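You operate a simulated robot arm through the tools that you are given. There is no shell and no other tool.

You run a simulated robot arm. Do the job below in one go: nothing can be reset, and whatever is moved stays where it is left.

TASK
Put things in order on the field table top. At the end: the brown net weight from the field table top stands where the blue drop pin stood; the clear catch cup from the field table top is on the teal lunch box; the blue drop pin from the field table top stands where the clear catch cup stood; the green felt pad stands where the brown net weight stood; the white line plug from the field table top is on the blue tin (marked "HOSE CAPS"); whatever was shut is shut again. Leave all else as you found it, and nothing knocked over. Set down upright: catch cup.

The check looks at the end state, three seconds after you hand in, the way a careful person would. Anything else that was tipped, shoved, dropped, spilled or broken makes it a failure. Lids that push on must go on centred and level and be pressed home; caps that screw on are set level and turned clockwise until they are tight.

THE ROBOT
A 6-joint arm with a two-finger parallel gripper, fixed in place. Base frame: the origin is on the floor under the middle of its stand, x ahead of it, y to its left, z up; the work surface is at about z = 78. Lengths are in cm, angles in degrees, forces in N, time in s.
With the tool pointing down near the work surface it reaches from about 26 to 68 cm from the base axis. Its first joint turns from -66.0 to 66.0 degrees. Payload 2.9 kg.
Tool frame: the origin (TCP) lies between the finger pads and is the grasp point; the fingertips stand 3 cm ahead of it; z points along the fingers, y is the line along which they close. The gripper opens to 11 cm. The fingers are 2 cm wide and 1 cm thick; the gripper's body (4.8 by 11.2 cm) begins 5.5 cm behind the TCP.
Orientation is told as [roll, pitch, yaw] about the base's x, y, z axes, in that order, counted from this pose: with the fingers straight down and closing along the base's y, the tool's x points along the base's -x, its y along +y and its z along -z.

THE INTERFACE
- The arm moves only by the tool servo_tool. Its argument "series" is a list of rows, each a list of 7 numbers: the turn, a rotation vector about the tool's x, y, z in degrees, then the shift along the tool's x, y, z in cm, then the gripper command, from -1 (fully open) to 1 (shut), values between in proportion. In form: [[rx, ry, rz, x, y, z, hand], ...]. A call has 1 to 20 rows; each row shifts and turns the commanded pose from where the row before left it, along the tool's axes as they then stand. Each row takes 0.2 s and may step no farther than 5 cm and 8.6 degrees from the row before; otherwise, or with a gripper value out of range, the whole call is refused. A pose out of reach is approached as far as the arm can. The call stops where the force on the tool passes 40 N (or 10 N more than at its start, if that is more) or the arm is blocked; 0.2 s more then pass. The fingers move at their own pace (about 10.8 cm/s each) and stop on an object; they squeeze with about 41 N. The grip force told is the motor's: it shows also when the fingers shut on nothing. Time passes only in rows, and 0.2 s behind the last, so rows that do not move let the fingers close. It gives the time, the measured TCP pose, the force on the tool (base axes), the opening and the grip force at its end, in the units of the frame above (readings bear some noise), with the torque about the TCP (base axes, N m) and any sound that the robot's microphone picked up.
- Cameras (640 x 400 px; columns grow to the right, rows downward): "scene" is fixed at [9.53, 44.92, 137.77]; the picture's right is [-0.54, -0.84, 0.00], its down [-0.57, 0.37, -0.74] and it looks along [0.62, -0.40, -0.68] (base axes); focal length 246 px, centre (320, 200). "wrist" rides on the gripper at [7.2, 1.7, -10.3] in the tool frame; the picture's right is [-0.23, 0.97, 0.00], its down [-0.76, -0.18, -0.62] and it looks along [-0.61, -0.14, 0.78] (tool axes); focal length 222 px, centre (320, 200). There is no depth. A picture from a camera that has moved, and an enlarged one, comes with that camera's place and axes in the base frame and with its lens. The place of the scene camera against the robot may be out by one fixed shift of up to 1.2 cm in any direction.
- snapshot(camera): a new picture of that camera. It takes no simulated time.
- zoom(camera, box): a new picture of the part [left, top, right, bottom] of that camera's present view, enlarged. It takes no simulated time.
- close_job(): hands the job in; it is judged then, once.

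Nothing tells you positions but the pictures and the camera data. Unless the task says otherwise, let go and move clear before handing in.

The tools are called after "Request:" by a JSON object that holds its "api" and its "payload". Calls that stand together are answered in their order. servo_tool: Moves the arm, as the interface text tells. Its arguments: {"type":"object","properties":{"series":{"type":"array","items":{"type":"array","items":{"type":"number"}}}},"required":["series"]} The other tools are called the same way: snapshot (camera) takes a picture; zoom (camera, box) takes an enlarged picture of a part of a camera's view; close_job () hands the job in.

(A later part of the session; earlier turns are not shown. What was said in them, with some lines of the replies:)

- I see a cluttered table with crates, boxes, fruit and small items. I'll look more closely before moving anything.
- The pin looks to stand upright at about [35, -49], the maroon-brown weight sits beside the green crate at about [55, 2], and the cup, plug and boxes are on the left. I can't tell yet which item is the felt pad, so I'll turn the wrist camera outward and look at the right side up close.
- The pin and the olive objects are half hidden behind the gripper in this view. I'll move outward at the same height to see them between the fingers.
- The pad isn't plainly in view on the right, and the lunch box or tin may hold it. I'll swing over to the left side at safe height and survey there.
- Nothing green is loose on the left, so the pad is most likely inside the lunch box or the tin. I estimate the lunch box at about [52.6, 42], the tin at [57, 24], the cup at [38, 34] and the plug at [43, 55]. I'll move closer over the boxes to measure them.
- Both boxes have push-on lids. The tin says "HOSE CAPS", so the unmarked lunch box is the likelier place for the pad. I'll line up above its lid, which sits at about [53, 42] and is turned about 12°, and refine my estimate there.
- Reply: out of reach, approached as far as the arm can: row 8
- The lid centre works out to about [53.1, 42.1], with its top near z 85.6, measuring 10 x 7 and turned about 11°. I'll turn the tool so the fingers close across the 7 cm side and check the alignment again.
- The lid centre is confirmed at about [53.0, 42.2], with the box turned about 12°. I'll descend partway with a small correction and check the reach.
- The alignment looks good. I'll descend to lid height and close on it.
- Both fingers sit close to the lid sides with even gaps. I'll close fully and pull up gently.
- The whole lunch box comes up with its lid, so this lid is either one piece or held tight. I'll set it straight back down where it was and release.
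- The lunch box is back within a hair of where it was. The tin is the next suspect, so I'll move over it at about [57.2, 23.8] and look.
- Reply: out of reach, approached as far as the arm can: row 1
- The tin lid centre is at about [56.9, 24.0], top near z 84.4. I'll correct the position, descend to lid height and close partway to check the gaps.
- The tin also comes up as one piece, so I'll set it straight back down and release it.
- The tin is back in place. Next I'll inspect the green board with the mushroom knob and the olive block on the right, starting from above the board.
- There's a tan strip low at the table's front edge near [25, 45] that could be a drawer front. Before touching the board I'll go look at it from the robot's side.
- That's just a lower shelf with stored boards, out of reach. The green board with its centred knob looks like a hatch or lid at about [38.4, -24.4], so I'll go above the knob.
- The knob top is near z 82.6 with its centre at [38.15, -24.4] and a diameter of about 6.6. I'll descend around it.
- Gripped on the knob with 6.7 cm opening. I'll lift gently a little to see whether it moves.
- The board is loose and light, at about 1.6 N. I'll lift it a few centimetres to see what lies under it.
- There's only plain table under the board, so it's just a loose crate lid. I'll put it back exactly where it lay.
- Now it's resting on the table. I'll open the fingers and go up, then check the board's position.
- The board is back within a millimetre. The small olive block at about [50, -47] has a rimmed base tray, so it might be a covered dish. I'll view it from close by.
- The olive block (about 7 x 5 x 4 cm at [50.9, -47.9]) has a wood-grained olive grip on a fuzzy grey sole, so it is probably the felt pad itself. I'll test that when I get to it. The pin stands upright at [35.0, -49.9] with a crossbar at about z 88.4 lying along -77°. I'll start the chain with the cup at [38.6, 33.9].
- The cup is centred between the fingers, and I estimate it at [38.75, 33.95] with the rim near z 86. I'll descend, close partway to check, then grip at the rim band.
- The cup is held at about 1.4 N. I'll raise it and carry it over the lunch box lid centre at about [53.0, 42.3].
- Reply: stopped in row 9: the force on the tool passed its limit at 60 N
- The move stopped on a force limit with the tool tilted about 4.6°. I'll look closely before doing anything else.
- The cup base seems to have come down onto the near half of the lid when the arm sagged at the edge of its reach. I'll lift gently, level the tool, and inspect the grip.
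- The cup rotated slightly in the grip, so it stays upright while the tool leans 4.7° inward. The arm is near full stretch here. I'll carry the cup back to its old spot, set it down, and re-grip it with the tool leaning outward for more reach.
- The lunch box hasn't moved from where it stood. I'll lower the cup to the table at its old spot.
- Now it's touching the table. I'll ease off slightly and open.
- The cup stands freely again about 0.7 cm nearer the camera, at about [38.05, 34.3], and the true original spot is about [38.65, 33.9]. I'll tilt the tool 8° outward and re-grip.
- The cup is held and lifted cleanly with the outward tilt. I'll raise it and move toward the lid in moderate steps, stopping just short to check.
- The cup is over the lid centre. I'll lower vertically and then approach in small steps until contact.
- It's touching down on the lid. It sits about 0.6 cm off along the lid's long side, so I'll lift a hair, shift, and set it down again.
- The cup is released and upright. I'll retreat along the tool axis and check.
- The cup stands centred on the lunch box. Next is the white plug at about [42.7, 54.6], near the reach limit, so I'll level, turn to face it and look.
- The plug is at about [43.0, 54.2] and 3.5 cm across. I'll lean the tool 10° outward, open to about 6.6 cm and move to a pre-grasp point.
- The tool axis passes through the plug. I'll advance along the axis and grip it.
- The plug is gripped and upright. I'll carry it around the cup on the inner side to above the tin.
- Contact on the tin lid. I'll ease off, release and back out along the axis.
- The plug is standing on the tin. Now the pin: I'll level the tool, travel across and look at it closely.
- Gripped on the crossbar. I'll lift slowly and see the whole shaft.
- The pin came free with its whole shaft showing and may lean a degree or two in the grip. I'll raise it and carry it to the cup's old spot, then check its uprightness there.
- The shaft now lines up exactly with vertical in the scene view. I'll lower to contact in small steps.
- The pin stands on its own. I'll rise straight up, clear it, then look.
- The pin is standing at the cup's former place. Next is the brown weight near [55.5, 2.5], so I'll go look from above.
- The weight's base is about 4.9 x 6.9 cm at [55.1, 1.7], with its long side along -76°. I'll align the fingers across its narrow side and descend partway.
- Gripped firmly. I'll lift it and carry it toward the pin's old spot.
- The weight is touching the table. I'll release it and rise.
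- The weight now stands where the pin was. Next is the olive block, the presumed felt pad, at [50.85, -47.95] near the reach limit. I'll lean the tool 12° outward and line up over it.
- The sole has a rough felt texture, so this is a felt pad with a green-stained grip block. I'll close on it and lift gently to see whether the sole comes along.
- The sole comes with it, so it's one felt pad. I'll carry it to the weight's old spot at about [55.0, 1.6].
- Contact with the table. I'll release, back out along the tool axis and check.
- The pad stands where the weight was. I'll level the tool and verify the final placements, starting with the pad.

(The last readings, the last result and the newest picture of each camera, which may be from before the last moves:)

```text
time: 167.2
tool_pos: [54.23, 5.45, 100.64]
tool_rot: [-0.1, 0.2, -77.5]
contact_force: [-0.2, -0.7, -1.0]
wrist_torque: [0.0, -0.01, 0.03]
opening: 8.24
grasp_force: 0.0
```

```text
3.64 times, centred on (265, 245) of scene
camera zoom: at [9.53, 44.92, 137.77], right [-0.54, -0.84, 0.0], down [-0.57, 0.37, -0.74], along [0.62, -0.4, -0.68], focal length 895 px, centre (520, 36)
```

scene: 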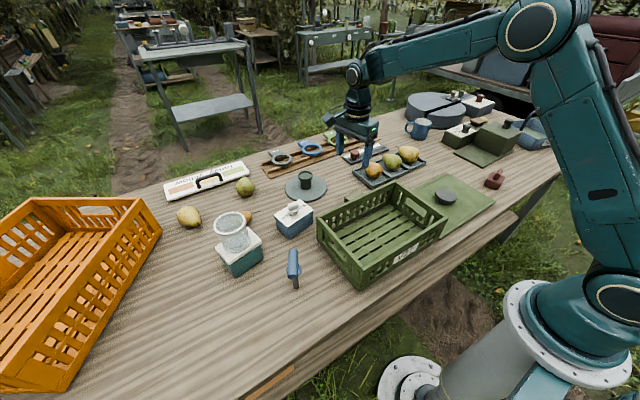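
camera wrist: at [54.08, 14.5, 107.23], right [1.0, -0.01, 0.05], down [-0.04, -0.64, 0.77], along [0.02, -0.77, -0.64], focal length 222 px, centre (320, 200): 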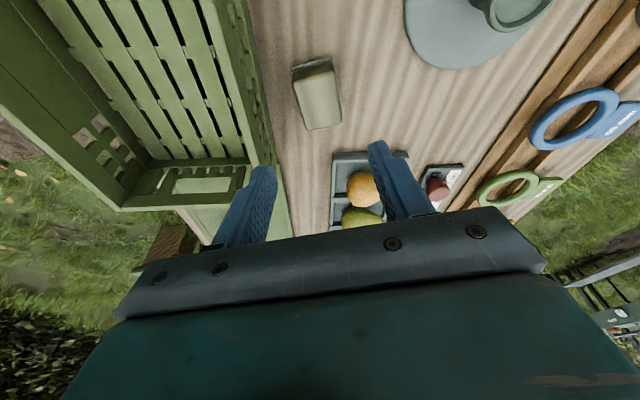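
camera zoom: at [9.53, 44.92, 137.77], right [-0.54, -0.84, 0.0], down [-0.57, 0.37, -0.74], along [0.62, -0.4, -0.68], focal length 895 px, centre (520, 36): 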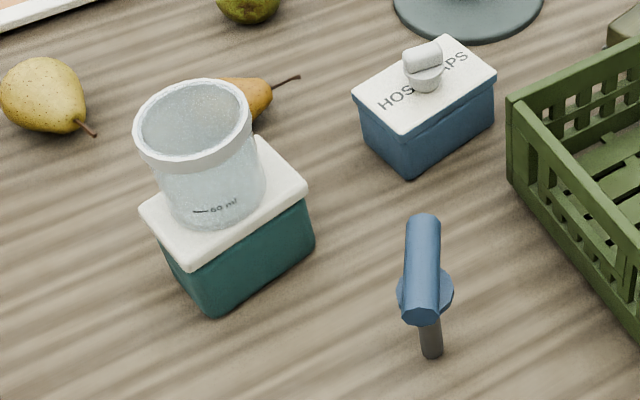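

Request:
{"api": "zoom", "payload": {"camera": "wrist", "box": [400, 0, 520, 100]}}

Request:
{"api": "zoom", "payload": {"camera": "scene", "box": [280, 160, 335, 205]}}

Request:
{"api": "zoom", "payload": {"camera": "scene", "box": [400, 80, 480, 145]}}

Request:
{"api": "zoom", "payload": {"camera": "scene", "box": [320, 130, 430, 200]}}

Request:
{"api": "zoom", "payload": {"camera": "scene", "box": [320, 180, 450, 290]}}

```text
4.00 times, centred on (460, 50) of wrist
camera zoom: at [54.3, 12.89, 110.98], right [1.0, -0.01, 0.0], down [-0.01, -0.78, 0.62], along [-0.01, -0.62, -0.78], focal length 888 px, centre (-240, 800)
```

zoom: 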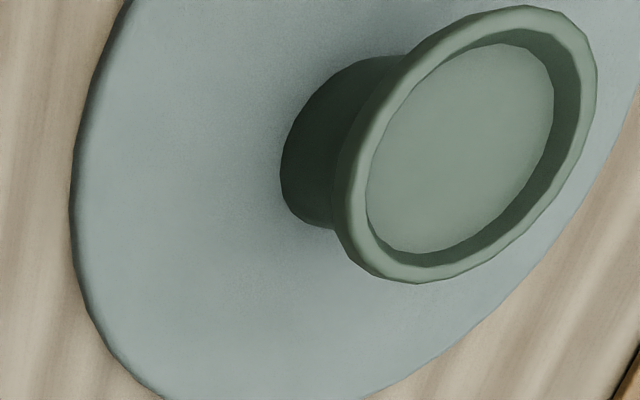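

```text
8.89 times, centred on (308, 182) of scene
camera zoom: at [9.53, 44.92, 137.77], right [-0.54, -0.84, 0.0], down [-0.57, 0.37, -0.74], along [0.62, -0.4, -0.68], focal length 2188 px, centre (431, 356)
```

zoom: 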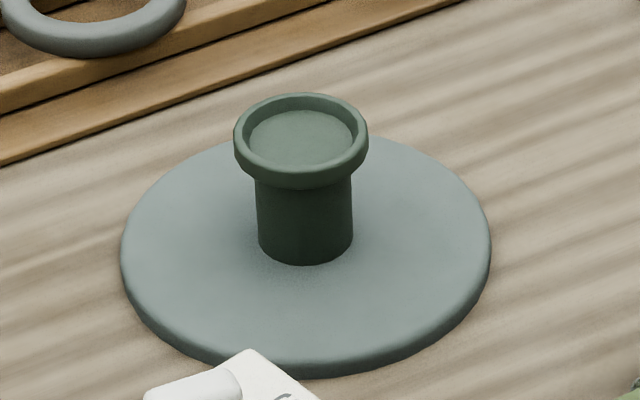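

```text
6.15 times, centred on (440, 112) of scene
camera zoom: at [9.53, 44.92, 137.77], right [-0.54, -0.84, 0.0], down [-0.57, 0.37, -0.74], along [0.62, -0.4, -0.68], focal length 1515 px, centre (-418, 738)
```

zoom: 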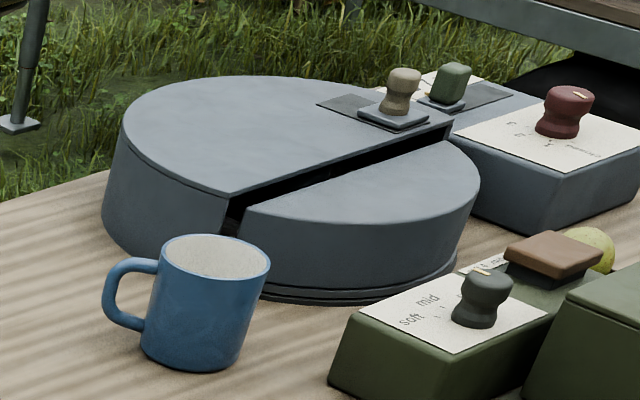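

```text
5.71 times, centred on (375, 165) of scene
camera zoom: at [9.53, 44.92, 137.77], right [-0.54, -0.84, 0.0], down [-0.57, 0.37, -0.74], along [0.62, -0.4, -0.68], focal length 1407 px, centre (6, 400)
```

zoom: 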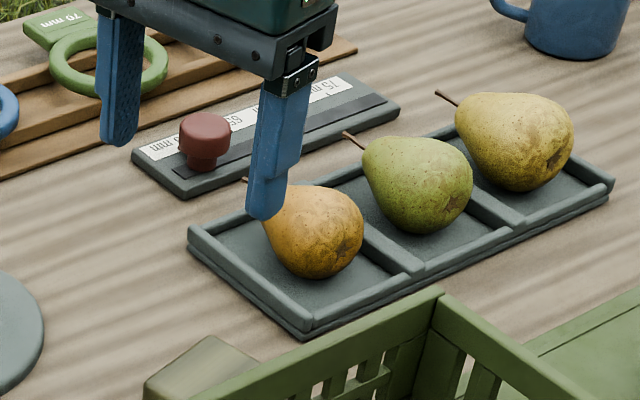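

```text
3.64 times, centred on (385, 235) of scene
camera zoom: at [9.53, 44.92, 137.77], right [-0.54, -0.84, 0.0], down [-0.57, 0.37, -0.74], along [0.62, -0.4, -0.68], focal length 895 px, centre (84, 73)
```

zoom: 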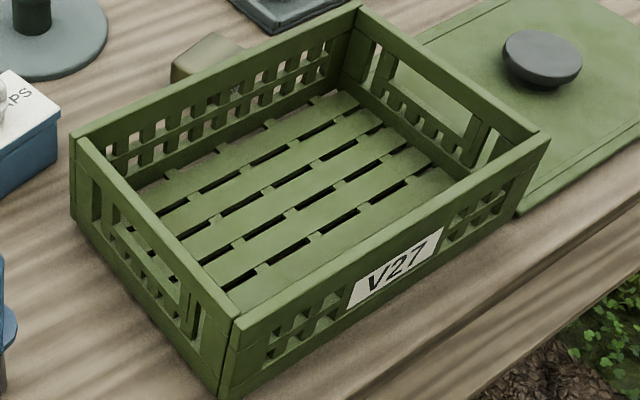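

Everything reachable fits: the pad is at [55.2, 1.4] against the weight's [55.0, 1.6], and the weight is at [35.1, -50.1]. I'll move the arm clear to its starting area and do a last check.

Request:
{"api": "servo_tool", "payload": {"series": [[0, 0, 0, 0, 0, -4, -1], [0, 0, 0, 0, 0, -4, -1], [0, 0, 0, -2.5, -3.5, -1, -1], [0, 0, 0, -2.5, -3.5, -1, -1], [0, 0, 0, -2.5, -3.5, -1, -1], [0, 0, 0, -2.5, -3.5, -1, -1], [0, 0, 0, 0, 0, 0, -1], [0, 0, 0, 0, 0, 0, -1]]}}

Request:
{"api": "snapshot", "payload": {"camera": "scene"}}

Request:
{"api": "zoom", "payload": {"camera": "scene", "box": [210, 220, 270, 280]}}

Request:
{"api": "zoom", "payload": {"camera": "scene", "box": [160, 150, 360, 330]}}

Request:
{"api": "zoom", "payload": {"camera": "scene", "box": [380, 160, 510, 250]}}

```text
time: 169.0
tool_pos: [42.68, -7.52, 112.61]
tool_rot: [-0.1, 0.1, -77.5]
contact_force: [0.4, 0.1, 0.2]
wrist_torque: [0.04, -0.01, 0.05]
opening: 11.01
grasp_force: 0.0
```

```text
taken
```

scene: 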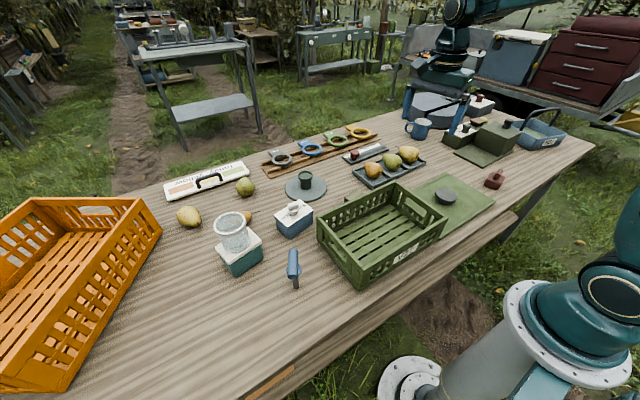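

```text
6.67 times, centred on (240, 250) of scene
camera zoom: at [9.53, 44.92, 137.77], right [-0.54, -0.84, 0.0], down [-0.57, 0.37, -0.74], along [0.62, -0.4, -0.68], focal length 1641 px, centre (853, -133)
```

zoom: 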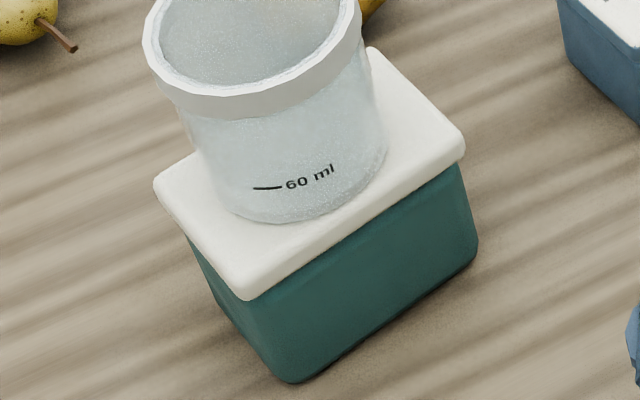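

```text
2.22 times, centred on (260, 240) of scene
camera zoom: at [9.53, 44.92, 137.77], right [-0.54, -0.84, 0.0], down [-0.57, 0.37, -0.74], along [0.62, -0.4, -0.68], focal length 547 px, centre (453, 111)
```

zoom: 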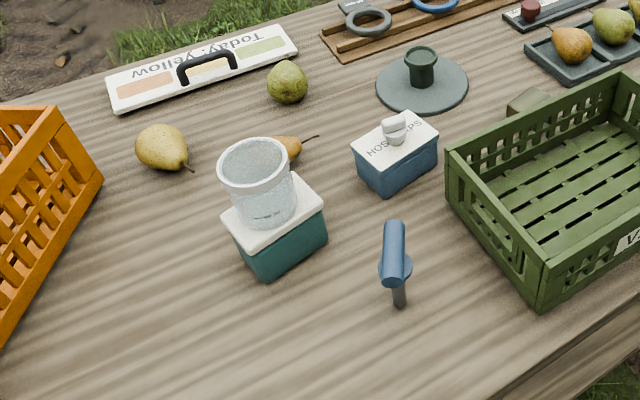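

```text
4.44 times, centred on (445, 205) of scene
camera zoom: at [9.53, 44.92, 137.77], right [-0.54, -0.84, 0.0], down [-0.57, 0.37, -0.74], along [0.62, -0.4, -0.68], focal length 1094 px, centre (-236, 178)
```

zoom: 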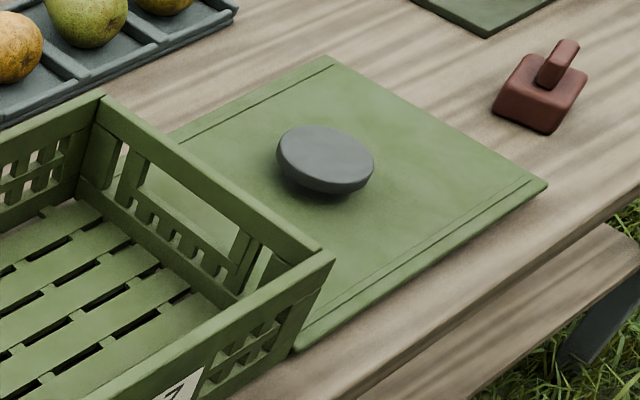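

All five placements look right: the cup is upright on the lunch box, the plug is on the tin, the pin is at the cup's old spot, the weight is at the pin's, and the pad is at the weight's. The boxes and board look unmoved and the arm is clear, so I'm handing in.

Request:
{"api": "close_job", "payload": {}}

```text
The job is handed in.
```

I've handed the job in with all five items placed. The one thing I'm not sure of is whether I moved the right object as the green felt pad.

| Item | Where it is now | How close |
|---|---|---|
| Clear catch cup | Upright on the teal lunch box lid, near the centre | on target |
| White line plug | On the blue "HOSE CAPS" tin lid, near the centre | on target |
| Blue drop pin | Standing on its own where the cup stood | within about 0.6 cm |
| Brown net weight | Where the pin stood | within about 0.2 cm |
| Green felt pad | Where the weight stood | within about 0.2 cm |

- **Felt pad:** nothing was marked as the pad. I took it to be the small olive block with the rough grey sole, the only loose object in reach that fitted. I found no other candidate within reach.
- **Other things moved:** while looking for the pad I briefly lifted the lunch box, the tin and the green board with the knob. I set each back within about 1 mm. The two boxes came up in one piece, so nothing was opened.
- **Cup:** on the first try the arm pressed it onto the lunch box lid hard enough to hit the force limit. I set it back on the table, gripped it again and placed it cleanly. Neither the cup nor the box looked damaged or shifted.

In the last picture nothing was knocked over and the arm was clear of the table.
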